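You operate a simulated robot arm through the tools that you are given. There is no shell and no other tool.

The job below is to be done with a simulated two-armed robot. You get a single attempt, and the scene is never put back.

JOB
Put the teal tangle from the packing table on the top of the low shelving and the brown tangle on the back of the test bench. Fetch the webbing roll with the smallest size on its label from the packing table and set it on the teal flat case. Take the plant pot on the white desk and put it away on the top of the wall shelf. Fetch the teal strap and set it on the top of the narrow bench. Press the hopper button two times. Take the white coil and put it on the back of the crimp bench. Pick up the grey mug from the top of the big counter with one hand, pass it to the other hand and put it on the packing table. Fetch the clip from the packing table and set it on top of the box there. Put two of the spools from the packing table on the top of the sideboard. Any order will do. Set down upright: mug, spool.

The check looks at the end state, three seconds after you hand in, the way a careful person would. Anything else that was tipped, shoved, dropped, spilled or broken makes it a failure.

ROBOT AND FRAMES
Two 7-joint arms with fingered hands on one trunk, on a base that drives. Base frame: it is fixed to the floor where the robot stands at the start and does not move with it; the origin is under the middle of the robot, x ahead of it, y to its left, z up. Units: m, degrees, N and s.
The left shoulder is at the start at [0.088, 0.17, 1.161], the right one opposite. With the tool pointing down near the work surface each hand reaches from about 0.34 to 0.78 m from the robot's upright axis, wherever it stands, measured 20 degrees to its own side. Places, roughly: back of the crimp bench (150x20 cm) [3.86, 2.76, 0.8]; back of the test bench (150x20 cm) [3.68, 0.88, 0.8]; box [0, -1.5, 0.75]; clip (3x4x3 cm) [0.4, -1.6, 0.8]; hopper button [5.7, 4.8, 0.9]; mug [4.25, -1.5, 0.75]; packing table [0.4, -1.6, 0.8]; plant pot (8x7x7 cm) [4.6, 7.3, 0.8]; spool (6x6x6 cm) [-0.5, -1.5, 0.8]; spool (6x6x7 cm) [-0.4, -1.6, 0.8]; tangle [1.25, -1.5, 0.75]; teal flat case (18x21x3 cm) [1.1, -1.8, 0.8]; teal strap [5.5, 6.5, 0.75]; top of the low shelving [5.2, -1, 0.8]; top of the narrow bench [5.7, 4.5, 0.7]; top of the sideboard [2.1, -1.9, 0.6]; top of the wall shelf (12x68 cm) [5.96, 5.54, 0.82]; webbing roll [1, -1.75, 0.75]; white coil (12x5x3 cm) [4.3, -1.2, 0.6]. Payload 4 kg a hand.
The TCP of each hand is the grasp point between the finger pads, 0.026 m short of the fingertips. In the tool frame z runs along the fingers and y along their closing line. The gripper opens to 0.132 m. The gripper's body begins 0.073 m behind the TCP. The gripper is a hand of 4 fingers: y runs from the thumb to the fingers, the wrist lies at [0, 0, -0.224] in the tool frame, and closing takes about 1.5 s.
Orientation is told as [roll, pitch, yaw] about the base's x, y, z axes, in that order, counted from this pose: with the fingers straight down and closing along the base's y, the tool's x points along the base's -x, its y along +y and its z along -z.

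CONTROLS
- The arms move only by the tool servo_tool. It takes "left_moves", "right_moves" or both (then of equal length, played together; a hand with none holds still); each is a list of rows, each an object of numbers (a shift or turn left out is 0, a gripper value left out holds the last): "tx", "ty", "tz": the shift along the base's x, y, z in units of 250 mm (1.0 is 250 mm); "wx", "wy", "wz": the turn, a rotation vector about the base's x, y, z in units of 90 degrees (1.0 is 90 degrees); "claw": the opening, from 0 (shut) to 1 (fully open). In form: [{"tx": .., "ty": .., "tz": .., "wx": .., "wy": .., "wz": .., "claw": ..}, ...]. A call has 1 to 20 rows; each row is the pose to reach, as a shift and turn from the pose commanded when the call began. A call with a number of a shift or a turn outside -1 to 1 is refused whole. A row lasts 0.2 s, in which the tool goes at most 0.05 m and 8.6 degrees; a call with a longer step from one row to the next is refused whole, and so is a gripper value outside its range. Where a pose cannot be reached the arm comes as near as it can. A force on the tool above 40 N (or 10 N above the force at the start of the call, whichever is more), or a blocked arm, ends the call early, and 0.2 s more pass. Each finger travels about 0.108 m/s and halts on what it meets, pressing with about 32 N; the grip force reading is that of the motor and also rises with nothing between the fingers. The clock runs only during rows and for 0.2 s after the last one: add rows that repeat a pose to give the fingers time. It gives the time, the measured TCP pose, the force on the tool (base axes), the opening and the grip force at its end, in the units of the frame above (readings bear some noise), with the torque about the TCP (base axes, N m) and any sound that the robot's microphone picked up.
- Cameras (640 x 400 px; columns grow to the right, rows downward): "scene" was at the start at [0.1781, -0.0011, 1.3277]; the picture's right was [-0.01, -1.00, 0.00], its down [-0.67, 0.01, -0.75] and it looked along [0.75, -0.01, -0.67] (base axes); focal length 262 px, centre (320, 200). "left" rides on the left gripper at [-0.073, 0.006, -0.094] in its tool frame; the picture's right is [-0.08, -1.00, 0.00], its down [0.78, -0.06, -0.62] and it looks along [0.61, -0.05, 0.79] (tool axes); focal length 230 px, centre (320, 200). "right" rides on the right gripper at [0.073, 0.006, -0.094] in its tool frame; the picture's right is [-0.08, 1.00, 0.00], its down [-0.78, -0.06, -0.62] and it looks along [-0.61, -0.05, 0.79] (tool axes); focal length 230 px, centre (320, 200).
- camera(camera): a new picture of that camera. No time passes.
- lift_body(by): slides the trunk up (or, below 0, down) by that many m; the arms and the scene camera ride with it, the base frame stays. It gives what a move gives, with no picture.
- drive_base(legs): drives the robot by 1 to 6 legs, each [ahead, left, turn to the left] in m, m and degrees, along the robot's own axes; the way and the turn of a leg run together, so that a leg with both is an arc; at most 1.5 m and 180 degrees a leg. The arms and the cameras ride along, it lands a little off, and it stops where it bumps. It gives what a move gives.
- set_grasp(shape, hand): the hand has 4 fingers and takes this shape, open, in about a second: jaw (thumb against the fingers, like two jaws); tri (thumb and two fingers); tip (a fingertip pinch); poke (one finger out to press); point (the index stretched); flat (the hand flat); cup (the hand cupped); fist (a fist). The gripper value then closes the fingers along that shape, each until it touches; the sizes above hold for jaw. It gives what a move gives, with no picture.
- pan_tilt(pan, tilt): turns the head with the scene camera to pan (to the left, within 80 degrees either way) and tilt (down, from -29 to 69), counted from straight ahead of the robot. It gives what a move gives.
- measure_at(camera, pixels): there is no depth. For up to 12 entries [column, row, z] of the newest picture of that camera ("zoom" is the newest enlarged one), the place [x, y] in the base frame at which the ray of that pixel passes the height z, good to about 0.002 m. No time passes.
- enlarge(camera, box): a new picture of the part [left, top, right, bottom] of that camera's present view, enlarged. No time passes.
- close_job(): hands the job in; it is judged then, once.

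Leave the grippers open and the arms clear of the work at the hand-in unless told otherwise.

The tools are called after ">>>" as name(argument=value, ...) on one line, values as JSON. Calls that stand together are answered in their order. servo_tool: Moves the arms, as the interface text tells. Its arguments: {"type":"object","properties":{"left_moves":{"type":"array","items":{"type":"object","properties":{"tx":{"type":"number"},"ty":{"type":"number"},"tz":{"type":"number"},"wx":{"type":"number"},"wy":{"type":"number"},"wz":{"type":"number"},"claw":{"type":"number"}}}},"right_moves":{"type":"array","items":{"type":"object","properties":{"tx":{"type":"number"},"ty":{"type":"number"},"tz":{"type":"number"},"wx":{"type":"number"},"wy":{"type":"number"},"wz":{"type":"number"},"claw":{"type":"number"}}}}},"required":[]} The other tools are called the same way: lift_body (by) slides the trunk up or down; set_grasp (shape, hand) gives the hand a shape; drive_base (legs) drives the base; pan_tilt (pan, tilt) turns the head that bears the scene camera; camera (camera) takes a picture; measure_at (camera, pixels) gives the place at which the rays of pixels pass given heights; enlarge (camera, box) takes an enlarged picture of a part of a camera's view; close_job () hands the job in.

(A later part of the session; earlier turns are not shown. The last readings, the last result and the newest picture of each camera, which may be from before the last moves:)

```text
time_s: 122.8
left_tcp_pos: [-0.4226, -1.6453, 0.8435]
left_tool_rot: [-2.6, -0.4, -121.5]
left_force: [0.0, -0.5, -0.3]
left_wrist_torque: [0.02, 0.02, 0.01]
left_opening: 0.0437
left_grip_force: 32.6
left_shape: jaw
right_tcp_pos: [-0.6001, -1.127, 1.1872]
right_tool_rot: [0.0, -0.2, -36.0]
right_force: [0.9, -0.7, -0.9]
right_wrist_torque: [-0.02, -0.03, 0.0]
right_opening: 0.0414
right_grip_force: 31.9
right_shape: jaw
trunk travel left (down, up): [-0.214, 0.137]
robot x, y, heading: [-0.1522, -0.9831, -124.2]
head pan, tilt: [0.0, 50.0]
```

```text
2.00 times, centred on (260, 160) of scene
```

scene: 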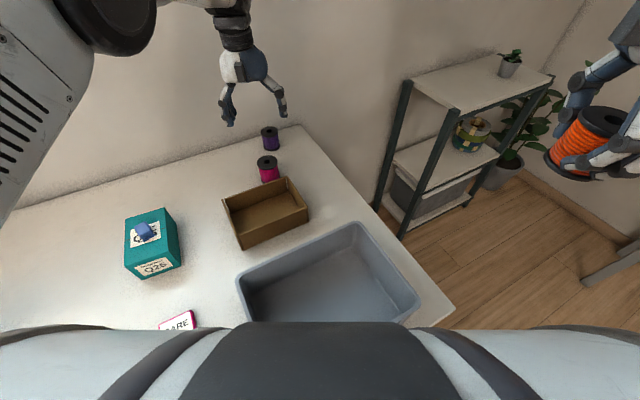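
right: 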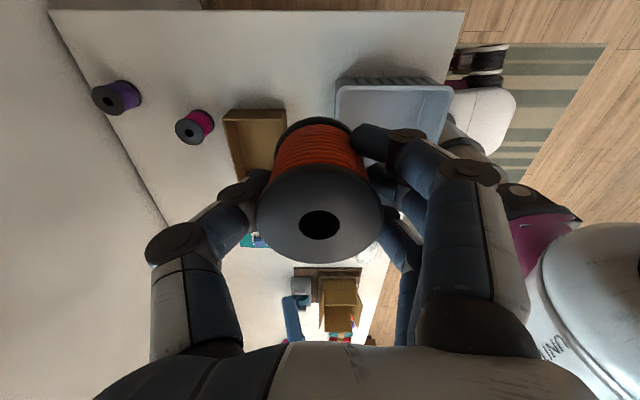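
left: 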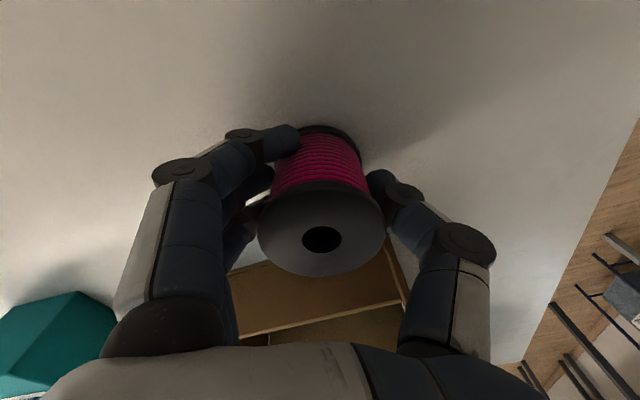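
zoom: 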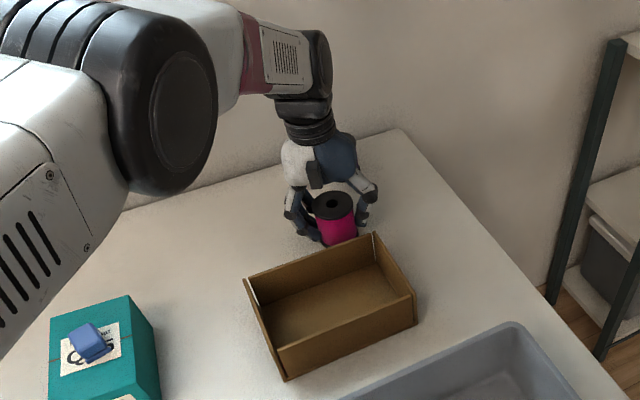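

Gripped. I lift and pull in toward the robot.

>>> servo_tool(left_moves=[{"tz": 0.1}, {"tz": 0.25}, {"tz": 0.4}, {"tz": 0.55}, {"tz": 0.7}, {"tz": 0.8, "tx": 0.05, "ty": 0.1}, {"tz": 0.9, "tx": 0.1, "ty": 0.2}, {"tz": 1.0, "tx": 0.15, "ty": 0.3}, {"tz": 1.0, "tx": 0.25, "ty": 0.45}, {"tz": 1.0, "tx": 0.35, "ty": 0.6}, {"tz": 1.0, "tx": 0.45, "ty": 0.75}, {"tz": 1.0, "tx": 0.45, "ty": 0.75}])

>>> camera(camera="scene")

```text
time_s: 125.3
left_tcp_pos: [-0.3098, -1.4545, 1.0915]
left_tool_rot: [-2.6, -0.3, -121.5]
left_force: [0.3, 0.8, -1.4]
left_wrist_torque: [0.01, -0.03, 0.02]
left_opening: 0.0437
left_grip_force: 32.0
left_shape: jaw
right_tcp_pos: [-0.6017, -1.1272, 1.1858]
right_tool_rot: [0.1, -0.1, -36.1]
right_force: [0.0, 0.3, -1.0]
right_wrist_torque: [-0.01, 0.02, 0.02]
right_opening: 0.0414
right_grip_force: 31.9
right_shape: jaw
trunk travel left (down, up): [-0.214, 0.137]
robot x, y, heading: [-0.1496, -0.9815, -124.3]
head pan, tilt: [0.0, 50.0]
```

```text
taken
```

scene: 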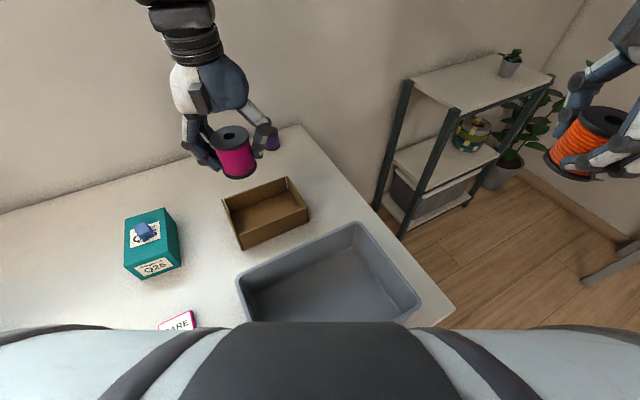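

Both spools in hand. I raise the trunk for clearance, back off along my heading, turn back to face the table, and look toward the sideboard.

>>> lift_body(by=0.12)

>>> drive_base(legs=[[-0.45, 0, 0], [0, 0, 35]])

>>> pan_tilt(pan=60, tilt=30)

>>> camera(camera="scene")

```text
time_s: 126.8
left_tcp_pos: [-0.3094, -1.4561, 1.212]
left_tool_rot: [-3.0, -0.3, -121.2]
left_force: [0.1, -0.1, -1.0]
left_wrist_torque: [0.0, -0.02, 0.01]
left_opening: 0.0438
left_grip_force: 31.3
left_shape: jaw
right_tcp_pos: [-0.5993, -1.1269, 1.3076]
right_tool_rot: [0.0, -0.1, -36.1]
right_force: [0.6, 0.5, -0.6]
right_wrist_torque: [0.01, -0.04, 0.01]
right_opening: 0.0418
right_grip_force: 32.0
right_shape: jaw
trunk travel left (down, up): [-0.334, 0.017]
robot x, y, heading: [-0.1506, -0.9824, -124.4]
head pan, tilt: [0.0, 50.0]
```

```text
time_s: 131.3
left_tcp_pos: [0.2534, -1.08, 1.2114]
left_tool_rot: [-3.0, -0.3, -85.6]
left_force: [-0.8, -1.1, -0.1]
left_wrist_torque: [-0.01, 0.0, 0.0]
left_opening: 0.0436
left_grip_force: 31.7
left_shape: jaw
right_tcp_pos: [-0.1732, -0.9803, 1.3066]
right_tool_rot: [0.1, 0.0, -0.6]
right_force: [0.0, -0.1, -1.2]
right_wrist_torque: [0.0, 0.01, 0.03]
right_opening: 0.0417
right_grip_force: 32.1
right_shape: jaw
trunk travel left (down, up): [-0.334, 0.017]
robot x, y, heading: [0.1063, -0.5986, -88.7]
head pan, tilt: [0.0, 50.0]
```

```text
time_s: 132.6
left_tcp_pos: [0.2533, -1.0804, 1.213]
left_tool_rot: [-3.1, -0.4, -85.5]
left_force: [-0.4, 0.4, -0.7]
left_wrist_torque: [-0.03, 0.02, 0.01]
left_opening: 0.0433
left_grip_force: 31.9
left_shape: jaw
right_tcp_pos: [-0.1746, -0.9799, 1.3069]
right_tool_rot: [0.0, -0.1, -0.5]
right_force: [-0.4, 0.8, -0.5]
right_wrist_torque: [-0.01, -0.03, -0.02]
right_opening: 0.0413
right_grip_force: 32.1
right_shape: jaw
trunk travel left (down, up): [-0.334, 0.017]
robot x, y, heading: [0.106, -0.6017, -88.8]
head pan, tilt: [60.0, 30.0]
```

```text
taken
```

scene: 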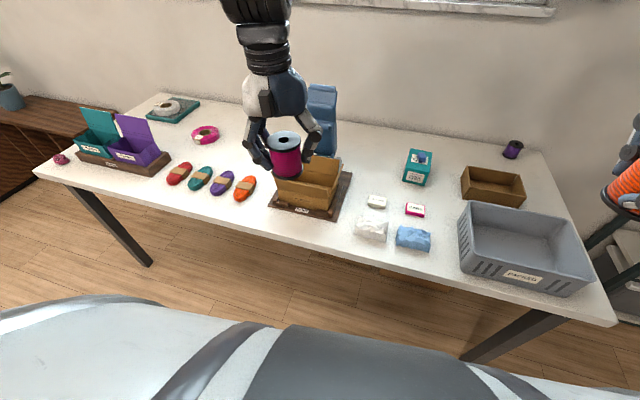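

The picture seems taken before the head finished. I take another.

>>> camera(camera="scene")

>>> measure_at(camera="scene", pixels=[[320, 200, 0.8], [320, 200, 0.0], [50, 150, 0.795], [600, 315, 0.795]])

```text
taken
```

scene: 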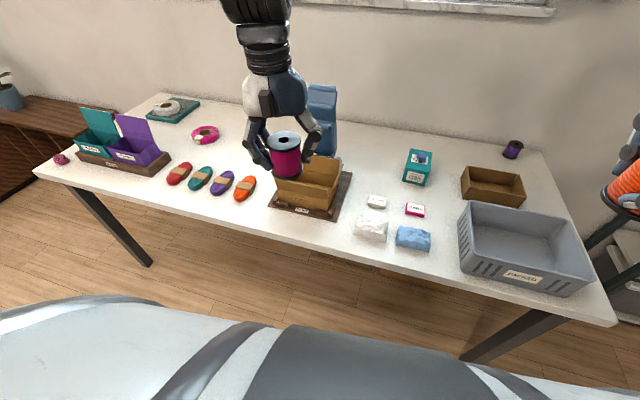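

```text
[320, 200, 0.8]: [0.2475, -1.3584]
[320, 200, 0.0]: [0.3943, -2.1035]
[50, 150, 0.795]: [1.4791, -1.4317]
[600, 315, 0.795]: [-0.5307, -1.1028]
```

The view axis shows the head at only about 10° pan. I command it again.

>>> pan_tilt(pan=60, tilt=30)

>>> camera(camera="scene")

```text
time_s: 133.2
left_tcp_pos: [0.2544, -1.0808, 1.2124]
left_tool_rot: [-3.2, -0.3, -85.6]
left_force: [-0.1, 0.2, -0.9]
left_wrist_torque: [0.02, 0.02, 0.03]
left_opening: 0.0435
left_grip_force: 32.3
left_shape: jaw
right_tcp_pos: [-0.1749, -0.9811, 1.3083]
right_tool_rot: [0.0, -0.1, -0.6]
right_force: [0.7, 0.5, 0.0]
right_wrist_torque: [0.03, 0.01, -0.01]
right_opening: 0.0416
right_grip_force: 32.1
right_shape: jaw
trunk travel left (down, up): [-0.334, 0.017]
robot x, y, heading: [0.1076, -0.6016, -88.6]
head pan, tilt: [60.0, 30.0]
```

```text
taken
```

scene: 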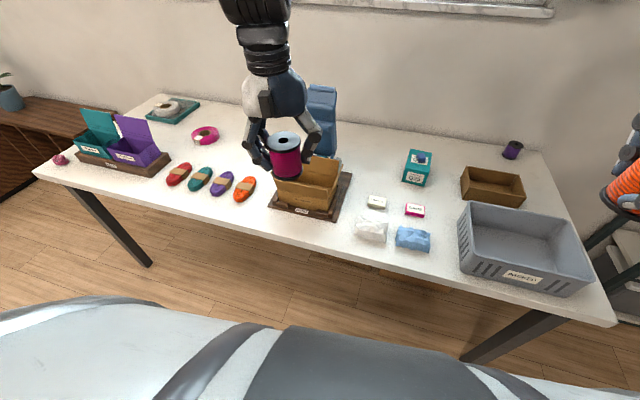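

The view did not change. I try a different head pose to see whether it moves.

>>> pan_tilt(pan=30, tilt=20)

>>> camera(camera="scene")

>>> measure_at(camera="scene", pixels=[[320, 200, 0.8], [320, 200, 0.0]])

```text
time_s: 134.1
left_tcp_pos: [0.2532, -1.0792, 1.2124]
left_tool_rot: [-3.2, -0.3, -85.4]
left_force: [-0.9, 1.4, 1.0]
left_wrist_torque: [-0.09, 0.01, 0.02]
left_opening: 0.0435
left_grip_force: 31.8
left_shape: jaw
right_tcp_pos: [-0.1742, -0.9804, 1.3078]
right_tool_rot: [0.1, -0.1, -0.6]
right_force: [1.2, 0.3, 0.2]
right_wrist_torque: [-0.05, 0.0, 0.03]
right_opening: 0.0413
right_grip_force: 32.0
right_shape: jaw
trunk travel left (down, up): [-0.334, 0.017]
robot x, y, heading: [0.1062, -0.6047, -88.8]
head pan, tilt: [30.0, 20.0]
```

```text
taken
```

scene: 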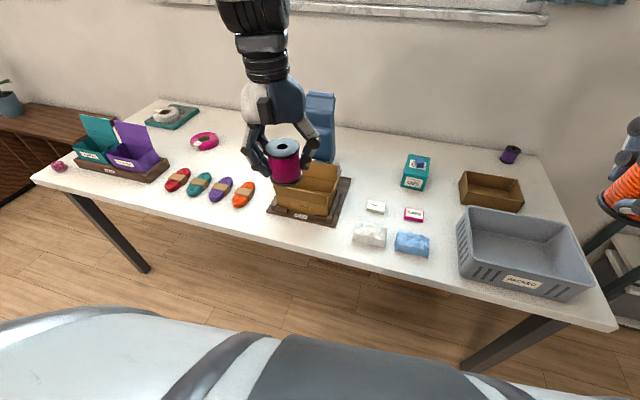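

```text
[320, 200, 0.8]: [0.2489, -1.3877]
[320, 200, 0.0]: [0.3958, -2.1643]
```

The head seems to move only a little. I test panning right and level.

>>> pan_tilt(pan=-30, tilt=30)

>>> camera(camera="scene")

```text
time_s: 135.4
left_tcp_pos: [0.2538, -1.0803, 1.2125]
left_tool_rot: [-2.9, -0.3, -85.7]
left_force: [0.5, 1.5, -1.7]
left_wrist_torque: [0.02, 0.03, 0.01]
left_opening: 0.0434
left_grip_force: 31.9
left_shape: jaw
right_tcp_pos: [-0.1751, -0.98, 1.308]
right_tool_rot: [0.0, -0.1, -0.5]
right_force: [0.2, -0.5, -0.4]
right_wrist_torque: [-0.04, -0.04, 0.03]
right_opening: 0.0414
right_grip_force: 31.6
right_shape: jaw
trunk travel left (down, up): [-0.334, 0.017]
robot x, y, heading: [0.1045, -0.6028, -89.0]
head pan, tilt: [-30.0, 30.0]
```

```text
taken
```

scene: 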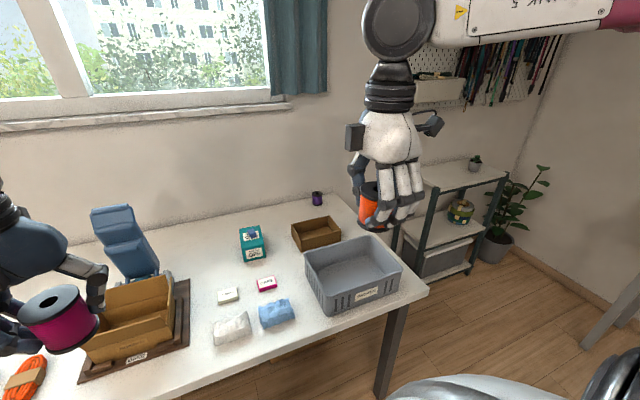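

That works, so the raised left arm is what stops the head turning left. I instead drive left along the table to x≈1.9 and face the sideboard.

>>> drive_base(legs=[[0, 1.3, -1], [0, 0.5, 0]])

>>> pan_tilt(pan=0, tilt=40)

>>> camera(camera="scene")

```text
time_s: 151.7
left_tcp_pos: [2.049, -1.0791, 1.2115]
left_tool_rot: [-2.9, -0.3, -87.8]
left_force: [-0.1, -0.1, -0.9]
left_wrist_torque: [0.03, 0.0, 0.0]
left_opening: 0.0439
left_grip_force: 32.1
left_shape: jaw
right_tcp_pos: [1.6258, -0.9629, 1.3068]
right_tool_rot: [0.0, -0.2, -2.9]
right_force: [0.3, 0.3, -1.1]
right_wrist_torque: [-0.02, 0.02, -0.01]
right_opening: 0.0414
right_grip_force: 32.3
right_shape: jaw
trunk travel left (down, up): [-0.334, 0.017]
robot x, y, heading: [1.9194, -0.5953, -90.9]
head pan, tilt: [-30.0, 30.0]
```

```text
time_s: 152.6
left_tcp_pos: [2.0485, -1.0802, 1.2114]
left_tool_rot: [-3.1, -0.4, -88.0]
left_force: [0.4, 0.5, -1.0]
left_wrist_torque: [0.03, 0.02, -0.01]
left_opening: 0.0434
left_grip_force: 32.1
left_shape: jaw
right_tcp_pos: [1.6256, -0.9616, 1.307]
right_tool_rot: [0.0, -0.1, -2.9]
right_force: [0.2, 0.5, -0.8]
right_wrist_torque: [-0.01, -0.04, -0.03]
right_opening: 0.0414
right_grip_force: 31.8
right_shape: jaw
trunk travel left (down, up): [-0.334, 0.017]
robot x, y, heading: [1.9221, -0.5938, -91.2]
head pan, tilt: [0.0, 40.0]
```

```text
taken
```

scene: 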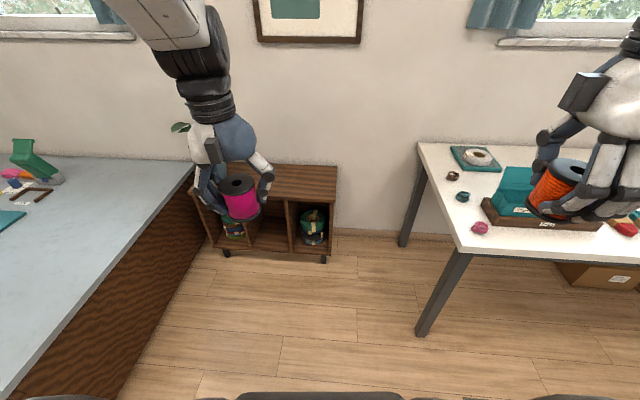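

The sideboard stands between the counter and the table. I measure its corners and the counter edge.

>>> measure_at(camera="scene", pixels=[[337, 168, 0.6], [333, 201, 0.6], [200, 200, 0.6], [290, 165, 0.6], [330, 258, 0.0], [15, 390, 0.9], [193, 172, 0.9], [178, 215, 0.9], [470, 255, 0.795], [416, 335, 0.0], [405, 243, 0.0]])

>>> enlarge(camera="scene", box=[160, 120, 360, 280])

```text
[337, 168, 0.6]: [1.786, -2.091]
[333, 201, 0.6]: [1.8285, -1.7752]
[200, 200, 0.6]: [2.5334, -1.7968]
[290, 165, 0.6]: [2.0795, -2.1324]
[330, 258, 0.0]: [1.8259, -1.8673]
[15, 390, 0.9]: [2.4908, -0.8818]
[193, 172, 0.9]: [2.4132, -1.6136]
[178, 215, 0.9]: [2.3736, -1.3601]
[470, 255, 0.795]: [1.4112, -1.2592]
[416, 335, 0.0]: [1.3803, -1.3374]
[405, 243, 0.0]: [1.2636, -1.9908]
```

```text
2.50 times, centred on (260, 200) of scene
```

zoom: 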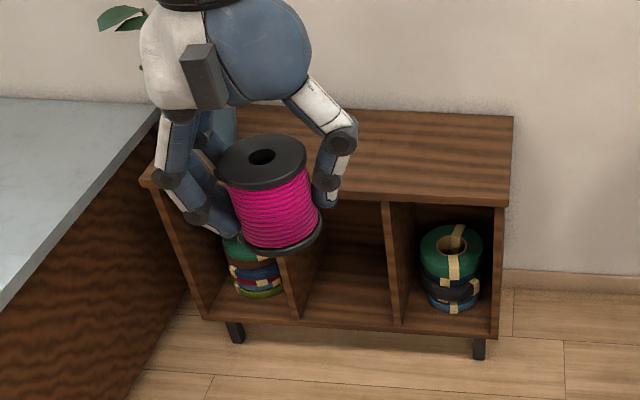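

The sideboard's top is about x 1.81–2.5, y −1.78…−2.1, z≈0.6. I drive up to it: ahead 0.68, left 0.08.

>>> drive_base(legs=[[0.68, 0.08, 1]])

>>> camera(camera="scene")

>>> camera(camera="left")

```text
time_s: 156.4
left_tcp_pos: [2.1388, -1.7559, 1.2116]
left_tool_rot: [-3.1, -0.3, -86.5]
left_force: [0.1, 0.0, -0.7]
left_wrist_torque: [0.01, 0.0, -0.02]
left_opening: 0.0436
left_grip_force: 32.1
left_shape: jaw
right_tcp_pos: [1.711, -1.6478, 1.3074]
right_tool_rot: [-0.1, -0.1, -1.3]
right_force: [0.0, 0.6, -1.3]
right_wrist_torque: [0.03, 0.02, 0.0]
right_opening: 0.0416
right_grip_force: 32.3
right_shape: jaw
trunk travel left (down, up): [-0.334, 0.017]
robot x, y, heading: [1.9988, -1.2716, -89.4]
head pan, tilt: [0.0, 40.0]
```

```text
taken
```

scene: 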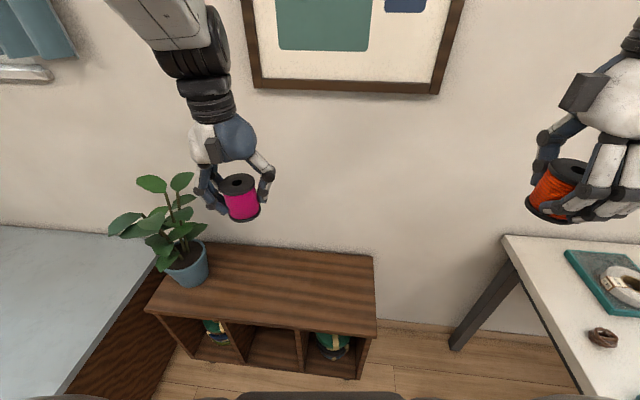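

```text
taken
```

left: 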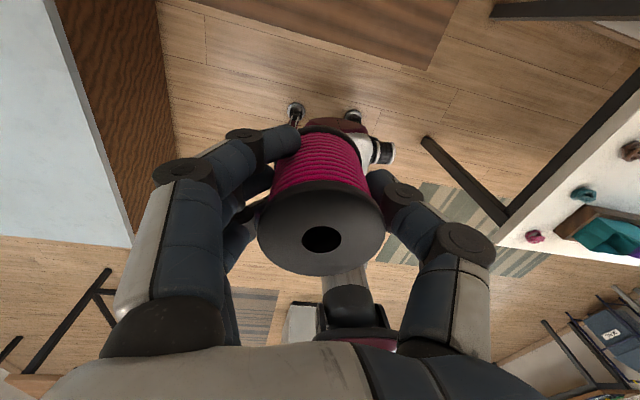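

I measure the sideboard's corners again for its height.

>>> measure_at(camera="scene", pixels=[[377, 334, 0.6], [377, 334, 0.55], [377, 334, 0.65], [373, 257, 0.6], [147, 308, 0.6], [200, 285, 0.6], [205, 243, 0.6]])

>>> enlarge(camera="scene", box=[130, 220, 410, 395])

```text
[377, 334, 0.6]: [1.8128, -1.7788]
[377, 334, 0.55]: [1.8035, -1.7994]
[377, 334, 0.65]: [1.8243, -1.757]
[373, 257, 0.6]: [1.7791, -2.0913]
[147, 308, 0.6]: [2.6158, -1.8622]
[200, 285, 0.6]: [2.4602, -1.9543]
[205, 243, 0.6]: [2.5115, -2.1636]
```

```text
2.29 times, centred on (270, 308) of scene
```

zoom: 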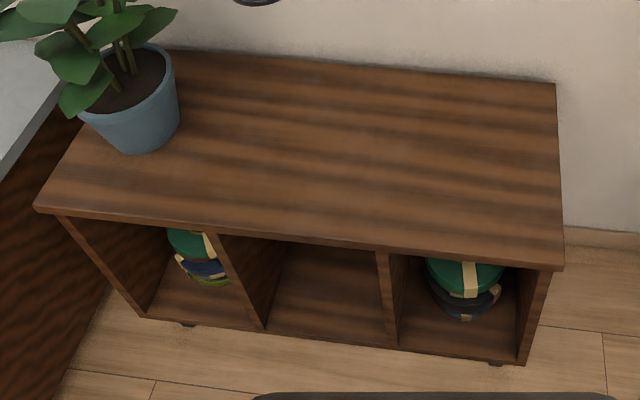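

The top is at z≈0.6; its front edge is near y=−1.81 at x=2.14. I lower the trunk 0.1 and move the left hand over (2.14,−1.885), then down.

>>> lift_body(by=-0.1)

>>> servo_tool(left_moves=[{"ty": -0.1, "tz": -0.1}, {"ty": -0.2, "tz": -0.2}, {"ty": -0.3, "tz": -0.3}, {"ty": -0.4, "tz": -0.42}, {"ty": -0.48, "tz": -0.56}, {"ty": -0.516, "tz": -0.7}, {"ty": -0.516, "tz": -0.84}, {"ty": -0.516, "tz": -0.98}, {"ty": -0.516, "tz": -0.98}])

>>> camera(camera="scene")

>>> camera(camera="left")

```text
time_s: 157.7
left_tcp_pos: [2.1379, -1.7537, 1.1135]
left_tool_rot: [-3.4, -0.4, -86.3]
left_force: [1.3, -0.1, -1.2]
left_wrist_torque: [-0.01, -0.01, 0.0]
left_opening: 0.0437
left_grip_force: 31.6
left_shape: jaw
right_tcp_pos: [1.7119, -1.6467, 1.2091]
right_tool_rot: [0.0, -0.1, -1.4]
right_force: [0.7, 0.1, 0.1]
right_wrist_torque: [-0.03, -0.05, 0.0]
right_opening: 0.0415
right_grip_force: 32.1
right_shape: jaw
trunk travel left (down, up): [-0.234, 0.117]
robot x, y, heading: [1.9964, -1.2736, -89.6]
head pan, tilt: [0.0, 40.0]
```

```text
time_s: 159.7
left_tcp_pos: [2.1377, -1.8835, 0.8672]
left_tool_rot: [-3.1, -0.4, -86.5]
left_force: [-0.4, -0.2, -0.5]
left_wrist_torque: [-0.04, 0.01, -0.01]
left_opening: 0.0433
left_grip_force: 31.9
left_shape: jaw
right_tcp_pos: [1.7108, -1.6479, 1.2065]
right_tool_rot: [0.0, 0.0, -1.4]
right_force: [-0.2, 0.9, -0.8]
right_wrist_torque: [-0.01, -0.02, 0.01]
right_opening: 0.0413
right_grip_force: 31.8
right_shape: jaw
trunk travel left (down, up): [-0.234, 0.117]
robot x, y, heading: [1.9971, -1.2734, -89.4]
head pan, tilt: [0.0, 40.0]
```

```text
taken
```

scene: 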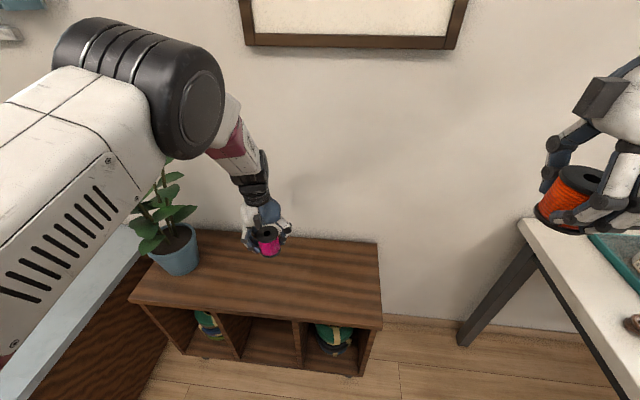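

```text
taken
```

left: 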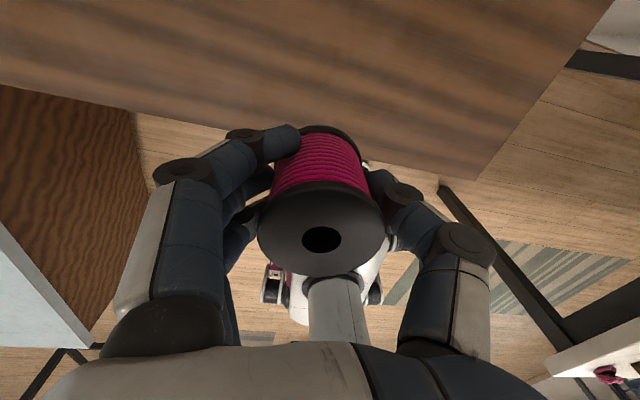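

I lower the spool to just above the surface.

>>> servo_tool(left_moves=[{"tz": -0.16}, {"tz": -0.32}, {"tz": -0.48}, {"tz": -0.64}, {"tz": -0.76}, {"tz": -0.82}, {"tz": -0.82}])

>>> camera(camera="scene")

>>> camera(camera="left")

```text
time_s: 161.3
left_tcp_pos: [2.1389, -1.8838, 0.6615]
left_tool_rot: [-3.2, -0.5, -86.4]
left_force: [-0.5, 1.2, 9.0]
left_wrist_torque: [0.06, -0.24, 0.05]
left_opening: 0.0437
left_grip_force: 31.7
left_shape: jaw
right_tcp_pos: [1.7105, -1.6469, 1.2083]
right_tool_rot: [-0.1, -0.1, -1.4]
right_force: [0.6, 0.3, -0.4]
right_wrist_torque: [-0.02, 0.0, -0.02]
right_opening: 0.0414
right_grip_force: 31.7
right_shape: jaw
trunk travel left (down, up): [-0.234, 0.117]
robot x, y, heading: [1.9988, -1.2734, -89.5]
head pan, tilt: [0.0, 40.0]
```

```text
taken
```

scene: 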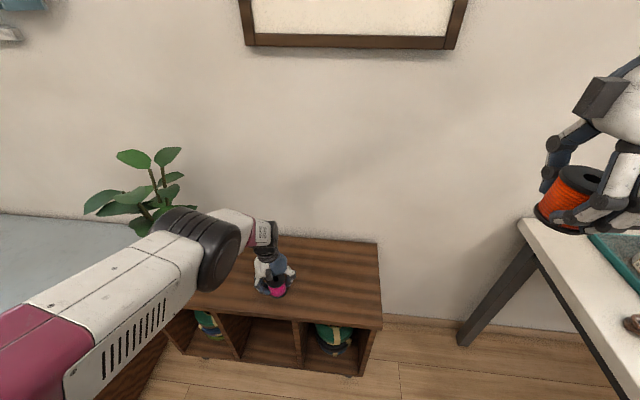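

```text
taken
```

left: 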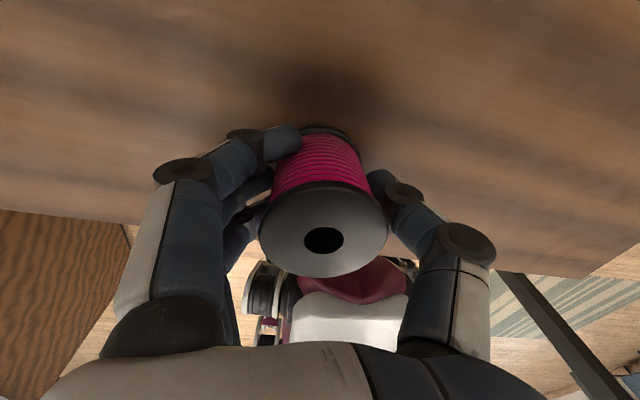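

The spool has met the top (9 N). I release and lift straight up.

>>> servo_tool(left_moves=[{"tz": 0.004, "claw": 0.4}, {"tz": 0.004, "claw": 0.6}, {"tz": 0.004, "claw": 0.75}, {"tz": 0.004, "claw": 0.75}, {"tz": 0.004, "claw": 0.75}, {"tz": 0.12}, {"tz": 0.28}, {"tz": 0.44}, {"tz": 0.6}, {"tz": 0.76}, {"tz": 0.9}, {"tz": 0.95}])

>>> camera(camera="left")

>>> camera(camera="scene")

```text
time_s: 163.9
left_tcp_pos: [2.137, -1.8823, 0.9003]
left_tool_rot: [-3.2, -0.3, -86.4]
left_force: [-0.3, 0.8, 0.8]
left_wrist_torque: [0.01, -0.03, 0.0]
left_opening: 0.0991
left_grip_force: 0.0
left_shape: jaw
right_tcp_pos: [1.7112, -1.6475, 1.2069]
right_tool_rot: [0.0, -0.1, -1.3]
right_force: [0.3, 0.2, -1.1]
right_wrist_torque: [0.01, -0.02, 0.0]
right_opening: 0.0415
right_grip_force: 32.2
right_shape: jaw
trunk travel left (down, up): [-0.234, 0.117]
robot x, y, heading: [1.9951, -1.2761, -89.6]
head pan, tilt: [0.0, 40.0]
```

```text
taken
```

left: 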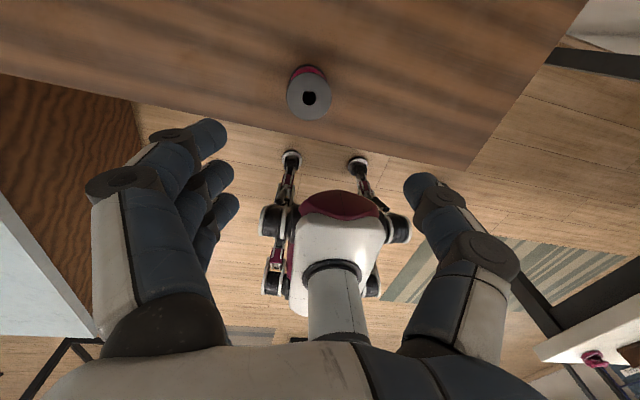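

```text
taken
```

scene: 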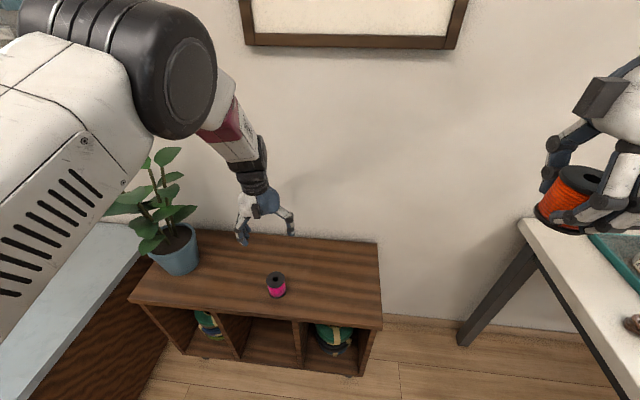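

The pink spool stands upright. I retract the left hand and bring the orange one over (1.90,−1.885).

>>> servo_tool(left_moves=[{"tz": 0.15}, {"tz": 0.3}, {"tz": 0.45, "ty": 0.05}, {"tz": 0.6, "ty": 0.12}, {"tz": 0.75, "ty": 0.2}, {"tz": 0.9, "ty": 0.3}, {"tz": 0.95, "ty": 0.45}, {"tz": 0.95, "ty": 0.6}, {"tz": 0.95, "ty": 0.75}, {"tz": 0.95, "ty": 0.75}], right_moves=[{"tx": 0.09, "ty": -0.11}, {"tx": 0.18, "ty": -0.22}, {"tx": 0.27, "ty": -0.33}, {"tx": 0.36, "ty": -0.44, "tz": -0.08}, {"tx": 0.45, "ty": -0.55, "tz": -0.16}, {"tx": 0.54, "ty": -0.66, "tz": -0.24}, {"tx": 0.63, "ty": -0.77, "tz": -0.34}, {"tx": 0.7, "ty": -0.87, "tz": -0.46}, {"tx": 0.756, "ty": -0.95, "tz": -0.6}, {"tx": 0.756, "ty": -0.95, "tz": -0.75}])

>>> camera(camera="right")

>>> camera(camera="scene")

```text
time_s: 166.1
left_tcp_pos: [2.135, -1.6942, 1.1358]
left_tool_rot: [-2.8, -0.4, -86.5]
left_force: [-0.2, -0.1, -0.8]
left_wrist_torque: [0.03, -0.05, -0.02]
left_opening: 0.0989
left_grip_force: 0.0
left_shape: jaw
right_tcp_pos: [1.8971, -1.8876, 1.0192]
right_tool_rot: [0.0, -0.2, -1.5]
right_force: [0.0, -0.1, -0.8]
right_wrist_torque: [0.02, -0.03, 0.01]
right_opening: 0.0414
right_grip_force: 32.5
right_shape: jaw
trunk travel left (down, up): [-0.234, 0.117]
robot x, y, heading: [1.9956, -1.2755, -89.4]
head pan, tilt: [0.0, 40.0]
```

```text
taken
```

right: 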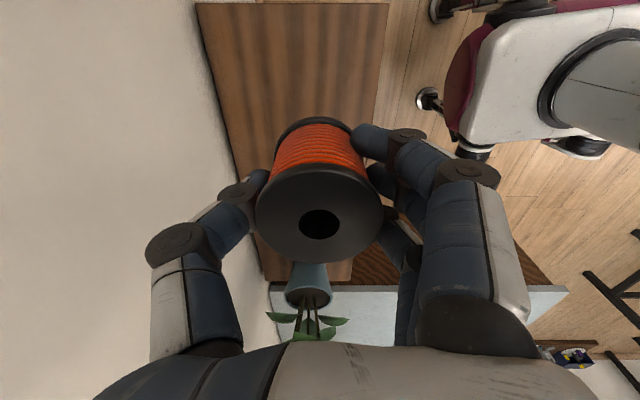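

```text
taken
```

scene: 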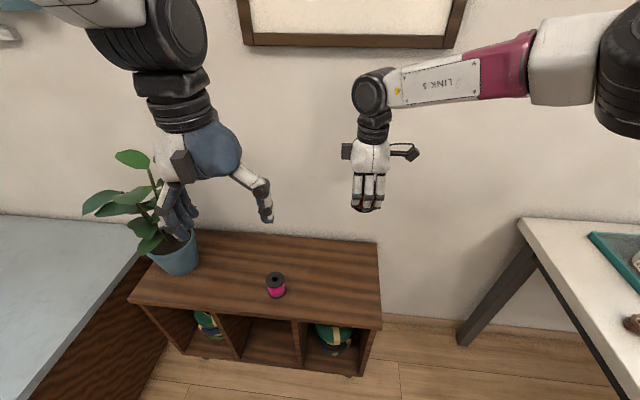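

I lower the orange spool: first 25 cm, then to the surface.

>>> servo_tool(right_moves=[{"tz": -0.16}, {"tz": -0.32}, {"tz": -0.48}, {"tz": -0.64}, {"tz": -0.8}, {"tz": -0.96}, {"tz": -0.96}])

>>> camera(camera="right")

>>> camera(camera="scene")

```text
time_s: 167.7
left_tcp_pos: [2.1379, -1.693, 1.1372]
left_tool_rot: [-3.0, -0.4, -86.5]
left_force: [0.5, -0.1, 0.3]
left_wrist_torque: [0.0, -0.01, 0.01]
left_opening: 0.0988
left_grip_force: 0.0
left_shape: jaw
right_tcp_pos: [1.8992, -1.8835, 0.7794]
right_tool_rot: [-0.1, -0.1, -1.4]
right_force: [0.1, -0.7, 0.5]
right_wrist_torque: [0.03, 0.01, 0.03]
right_opening: 0.0412
right_grip_force: 31.9
right_shape: jaw
trunk travel left (down, up): [-0.234, 0.117]
robot x, y, heading: [1.9979, -1.2727, -89.5]
head pan, tilt: [0.0, 40.0]
```

```text
taken
```

right: 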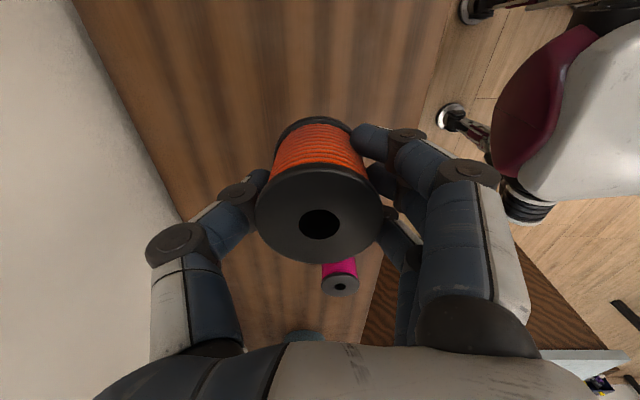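

```text
taken
```

scene: 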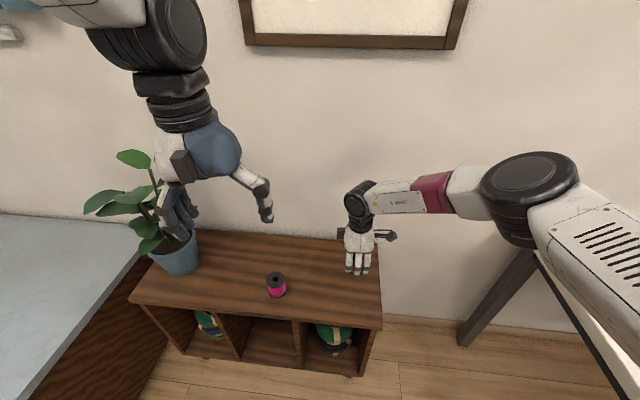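

I lower the last 12 cm slowly.

>>> servo_tool(right_moves=[{"tz": -0.12}, {"tz": -0.24}, {"tz": -0.34}, {"tz": -0.42}, {"tz": -0.46}, {"tz": -0.48}, {"tz": -0.48}])

>>> camera(camera="scene")

```text
time_s: 169.3
left_tcp_pos: [2.1385, -1.6942, 1.1365]
left_tool_rot: [-3.1, -0.2, -86.6]
left_force: [-0.3, 1.1, 0.4]
left_wrist_torque: [-0.01, 0.0, -0.02]
left_opening: 0.0989
left_grip_force: 0.1
left_shape: jaw
right_tcp_pos: [1.9019, -1.8841, 0.6582]
right_tool_rot: [0.0, -0.1, -1.5]
right_force: [-0.3, 0.1, -0.7]
right_wrist_torque: [0.02, 0.01, 0.04]
right_opening: 0.0413
right_grip_force: 32.2
right_shape: jaw
trunk travel left (down, up): [-0.234, 0.117]
robot x, y, heading: [1.9986, -1.2736, -89.5]
head pan, tilt: [0.0, 40.0]
```

```text
taken
```

scene: 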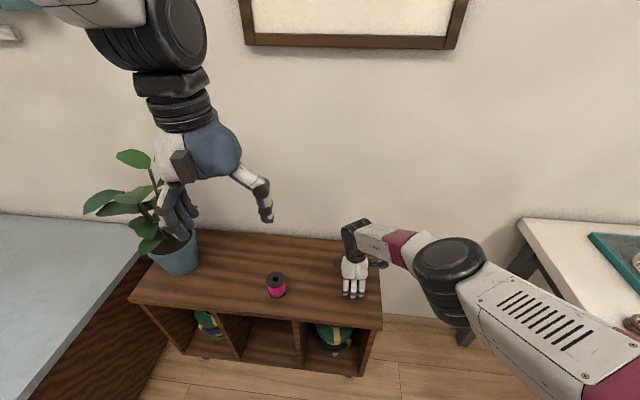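

Not touching yet. I lower in 2 mm steps.

>>> servo_tool(right_moves=[{"tz": -0.008}, {"tz": -0.016}, {"tz": -0.024}, {"tz": -0.024}])

```text
time_s: 170.3
left_tcp_pos: [2.1381, -1.691, 1.1372]
left_tool_rot: [-3.2, -0.5, -86.5]
left_force: [1.1, -0.3, -1.0]
left_wrist_torque: [-0.02, -0.03, 0.01]
left_opening: 0.0989
left_grip_force: 0.1
left_shape: jaw
right_tcp_pos: [1.9017, -1.8859, 0.6583]
right_tool_rot: [-0.3, -0.1, -1.4]
right_force: [-0.7, -1.5, 25.9]
right_wrist_torque: [0.08, 0.06, -0.03]
right_opening: 0.0418
right_grip_force: 31.8
right_shape: jaw
trunk travel left (down, up): [-0.234, 0.117]
robot x, y, heading: [1.9982, -1.2771, -89.4]
head pan, tilt: [0.0, 40.0]
```

Contact at z≈0.658 (26 N). I ease up 5 mm of command, release and lift.

>>> servo_tool(right_moves=[{"tz": 0.022}, {"tz": 0.022, "claw": 0.45}, {"tz": 0.022, "claw": 0.6}, {"tz": 0.022, "claw": 0.75}, {"tz": 0.022, "claw": 0.75}, {"tz": 0.022, "claw": 0.75}, {"tz": 0.12}, {"tz": 0.28}, {"tz": 0.44}, {"tz": 0.6}, {"tz": 0.76}, {"tz": 0.9}])

>>> camera(camera="right")

>>> camera(camera="scene")

```text
time_s: 172.9
left_tcp_pos: [2.1385, -1.6927, 1.1355]
left_tool_rot: [-3.1, -0.4, -86.5]
left_force: [-0.3, 0.3, 0.3]
left_wrist_torque: [-0.01, -0.01, 0.01]
left_opening: 0.0988
left_grip_force: 0.0
left_shape: jaw
right_tcp_pos: [1.9003, -1.8852, 0.88]
right_tool_rot: [0.0, -0.1, -1.3]
right_force: [-0.5, 0.6, 0.1]
right_wrist_torque: [-0.01, 0.0, 0.02]
right_opening: 0.0986
right_grip_force: 0.2
right_shape: jaw
trunk travel left (down, up): [-0.234, 0.117]
robot x, y, heading: [1.9982, -1.2741, -89.5]
head pan, tilt: [0.0, 40.0]
```

```text
taken
```

right: 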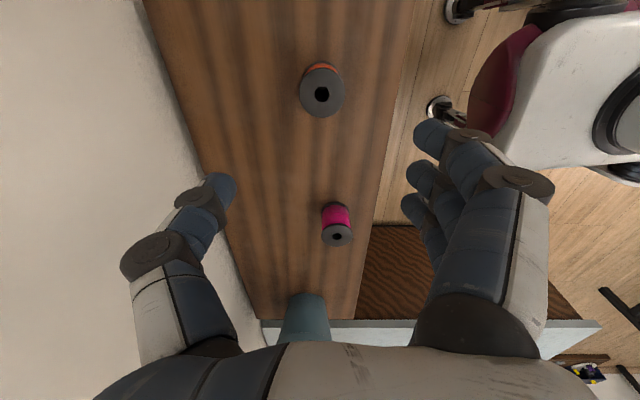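

```text
taken
```

scene: 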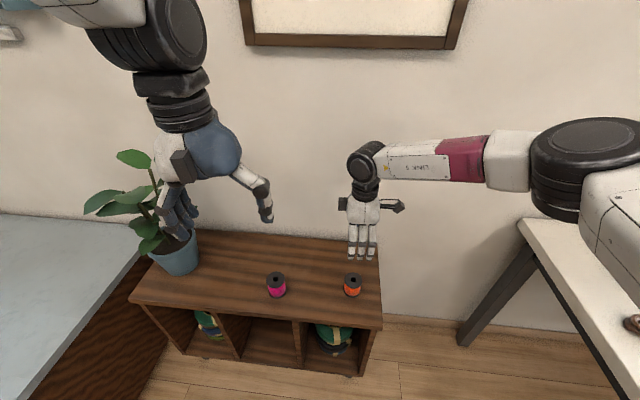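

Both spools stand upright on the sideboard. Next the tangles at the table's left end. I raise and pull in the right hand.

>>> servo_tool(right_moves=[{"tz": 0.15}, {"tz": 0.3}, {"tz": 0.45}, {"tz": 0.6, "ty": 0.1}, {"tz": 0.75, "ty": 0.2, "tx": -0.08}, {"tz": 0.9, "ty": 0.3, "tx": -0.16}, {"tz": 1.0, "ty": 0.4, "tx": -0.28}, {"tz": 1.0, "ty": 0.52, "tx": -0.4}, {"tz": 1.0, "ty": 0.64, "tx": -0.52}, {"tz": 1.0, "ty": 0.76, "tx": -0.64, "claw": 1.0}, {"tz": 1.0, "ty": 0.86, "tx": -0.72}], left_moves=[{}, {}, {}, {}, {}, {}, {"ty": 0.05}, {"ty": 0.15}, {"ty": 0.3}, {"ty": 0.45}, {"ty": 0.6}])

>>> drive_base(legs=[[-0.03, -0.15, 0], [0, 0, -70]])

>>> pan_tilt(pan=0, tilt=50)

>>> camera(camera="scene")

```text
time_s: 175.3
left_tcp_pos: [2.1387, -1.5451, 1.1387]
left_tool_rot: [-3.0, -0.5, -86.5]
left_force: [-0.5, -0.4, -0.1]
left_wrist_torque: [-0.03, -0.01, -0.02]
left_opening: 0.0987
left_grip_force: 0.0
left_shape: jaw
right_tcp_pos: [1.7208, -1.6677, 1.1297]
right_tool_rot: [-0.1, -0.2, -1.4]
right_force: [0.6, -0.3, -0.2]
right_wrist_torque: [-0.01, -0.01, 0.02]
right_opening: 0.132
right_grip_force: 0.0
right_shape: jaw
trunk travel left (down, up): [-0.234, 0.117]
robot x, y, heading: [1.9973, -1.2743, -89.5]
head pan, tilt: [0.0, 40.0]
```

```text
time_s: 180.4
left_tcp_pos: [1.6324, -1.4614, 1.1382]
left_tool_rot: [-3.0, -0.3, -158.8]
left_force: [-0.1, -0.8, 0.2]
left_wrist_torque: [-0.01, 0.0, 0.0]
left_opening: 0.0989
left_grip_force: 0.0
left_shape: jaw
right_tcp_pos: [1.387, -1.1029, 1.1294]
right_tool_rot: [0.0, -0.2, -73.7]
right_force: [-0.7, 0.0, -0.1]
right_wrist_torque: [-0.01, 0.02, 0.03]
right_opening: 0.1317
right_grip_force: 0.2
right_shape: jaw
trunk travel left (down, up): [-0.234, 0.117]
robot x, y, heading: [1.8516, -1.2446, -161.8]
head pan, tilt: [0.0, 40.0]
```

```text
time_s: 181.1
left_tcp_pos: [1.6314, -1.4614, 1.1371]
left_tool_rot: [-3.1, -0.2, -158.6]
left_force: [0.3, -0.6, -0.8]
left_wrist_torque: [0.01, 0.01, 0.01]
left_opening: 0.0988
left_grip_force: 0.0
left_shape: jaw
right_tcp_pos: [1.3878, -1.1022, 1.1287]
right_tool_rot: [0.0, -0.1, -73.7]
right_force: [-0.1, -0.7, 0.2]
right_wrist_torque: [0.01, 0.0, 0.0]
right_opening: 0.1316
right_grip_force: 0.1
right_shape: jaw
trunk travel left (down, up): [-0.234, 0.117]
robot x, y, heading: [1.8456, -1.245, -162.0]
head pan, tilt: [0.0, 50.0]
```

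```text
taken
```

scene: 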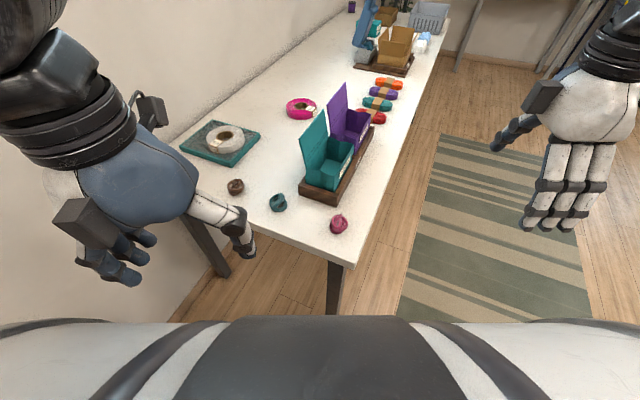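

I see brown (236,186), teal (278,203), pink (339,223). I measure and zoom.

>>> measure_at(camera="scene", pixels=[[236, 187, 0.815], [278, 203, 0.81], [339, 224, 0.81], [244, 143, 0.82]])

>>> enlarge(camera="scene", box=[170, 110, 370, 250])

```text
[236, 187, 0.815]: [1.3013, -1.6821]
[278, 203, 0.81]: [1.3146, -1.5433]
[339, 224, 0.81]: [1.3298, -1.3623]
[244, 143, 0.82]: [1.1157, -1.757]
```

```text
2.86 times, centred on (270, 180) of scene
```

zoom: 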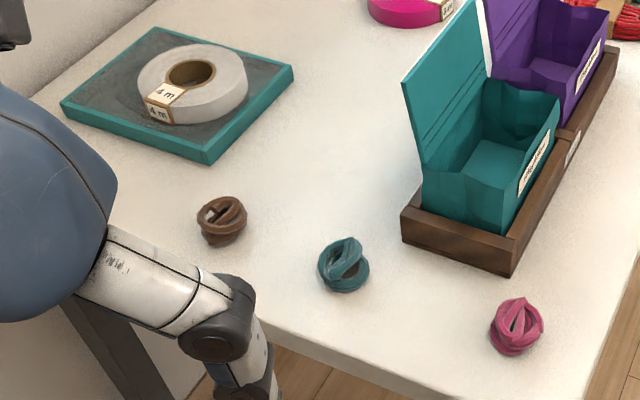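

Left hand to brown (1.303,−1.681): I move there in two steps at safe height.

>>> servo_tool(left_moves=[{"tx": -0.15, "ty": -0.1, "claw": 0.7}, {"tx": -0.3, "ty": -0.2}, {"tx": -0.45, "ty": -0.3}, {"tx": -0.6, "ty": -0.4}, {"tx": -0.75, "ty": -0.5}, {"tx": -0.9, "ty": -0.6}, {"tx": -1.0, "ty": -0.7}, {"tx": -1.0, "ty": -0.7}])

>>> servo_tool(left_moves=[{"tx": -0.1, "ty": -0.06, "tz": -0.1}, {"tx": -0.2, "ty": -0.12, "tz": -0.22}, {"tx": -0.31, "ty": -0.18, "tz": -0.34}, {"tx": -0.31, "ty": -0.18, "tz": -0.5}, {"tx": -0.31, "ty": -0.18, "tz": -0.66}, {"tx": -0.31, "ty": -0.18, "tz": -0.8}, {"tx": -0.31, "ty": -0.18, "tz": -0.8}])

>>> camera(camera="left")

>>> camera(camera="scene")

```text
time_s: 182.9
left_tcp_pos: [1.382, -1.6355, 1.1408]
left_tool_rot: [-2.9, -0.4, -158.7]
left_force: [-0.1, 0.2, 0.1]
left_wrist_torque: [0.01, -0.02, 0.02]
left_opening: 0.0926
left_grip_force: 0.1
left_shape: jaw
right_tcp_pos: [1.3882, -1.1017, 1.1298]
right_tool_rot: [-0.1, -0.1, -73.7]
right_force: [0.1, -0.2, 0.9]
right_wrist_torque: [-0.03, -0.02, 0.02]
right_opening: 0.132
right_grip_force: 0.0
right_shape: jaw
trunk travel left (down, up): [-0.234, 0.117]
robot x, y, heading: [1.8543, -1.2453, -161.7]
head pan, tilt: [0.0, 50.0]
```

```text
time_s: 184.5
left_tcp_pos: [1.3064, -1.6815, 0.9386]
left_tool_rot: [-3.1, -0.3, -158.7]
left_force: [0.2, -0.3, -0.4]
left_wrist_torque: [-0.01, -0.02, 0.0]
left_opening: 0.0928
left_grip_force: 0.0
left_shape: jaw
right_tcp_pos: [1.3873, -1.1019, 1.1291]
right_tool_rot: [0.0, -0.1, -73.7]
right_force: [-0.6, 0.2, -0.4]
right_wrist_torque: [0.01, 0.03, 0.0]
right_opening: 0.1316
right_grip_force: 0.3
right_shape: jaw
trunk travel left (down, up): [-0.234, 0.117]
robot x, y, heading: [1.8508, -1.2411, -161.7]
head pan, tilt: [0.0, 50.0]
```

```text
taken
```

left: 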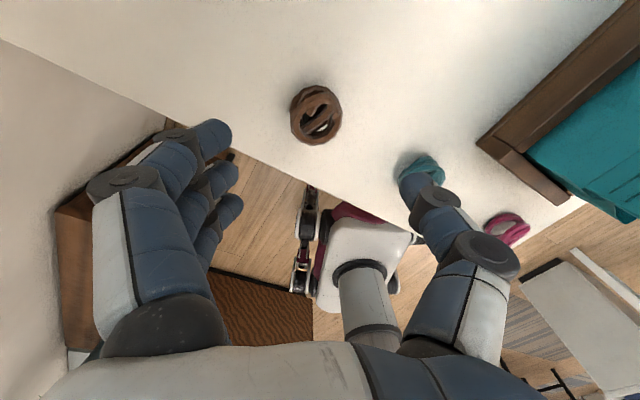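

```text
taken
```

scene: 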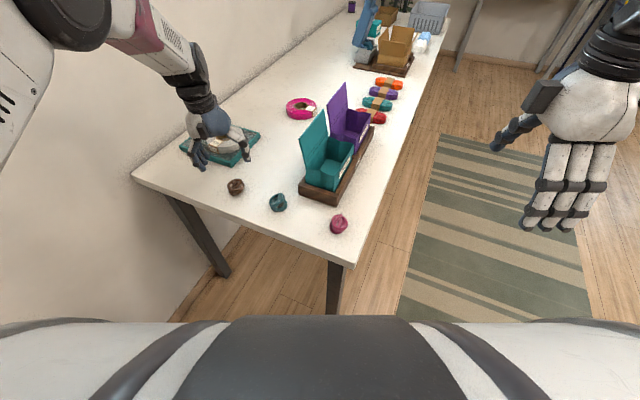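

Aligned. I lower to TCP z≈0.826 and close.

>>> servo_tool(left_moves=[{"tz": -0.14}, {"tz": -0.28}, {"tz": -0.38}, {"tz": -0.45}, {"tz": -0.45}, {"tz": -0.44, "claw": 0.4}, {"tz": -0.44, "claw": 0.2}, {"tz": -0.44, "claw": 0.0}, {"tz": -0.44, "claw": 0.0}, {"tz": -0.44, "claw": 0.0}, {"tz": -0.44, "claw": 0.0}])

>>> camera(camera="left")

```text
time_s: 186.9
left_tcp_pos: [1.3051, -1.6823, 0.8282]
left_tool_rot: [-3.1, -0.4, -158.7]
left_force: [0.3, 1.8, 7.8]
left_wrist_torque: [-0.21, -0.02, -0.01]
left_opening: 0.0359
left_grip_force: 31.6
left_shape: jaw
right_tcp_pos: [1.3883, -1.1025, 1.1294]
right_tool_rot: [0.0, -0.1, -73.7]
right_force: [0.3, 0.5, -0.9]
right_wrist_torque: [0.01, -0.01, 0.0]
right_opening: 0.1317
right_grip_force: 0.1
right_shape: jaw
trunk travel left (down, up): [-0.234, 0.117]
robot x, y, heading: [1.8464, -1.2465, -162.1]
head pan, tilt: [0.0, 50.0]
```

```text
taken
```

left: 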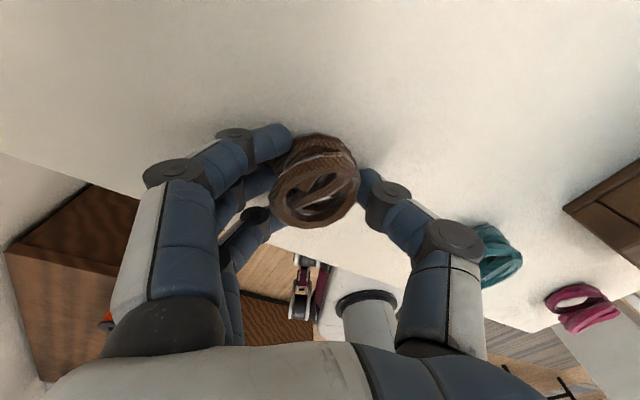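

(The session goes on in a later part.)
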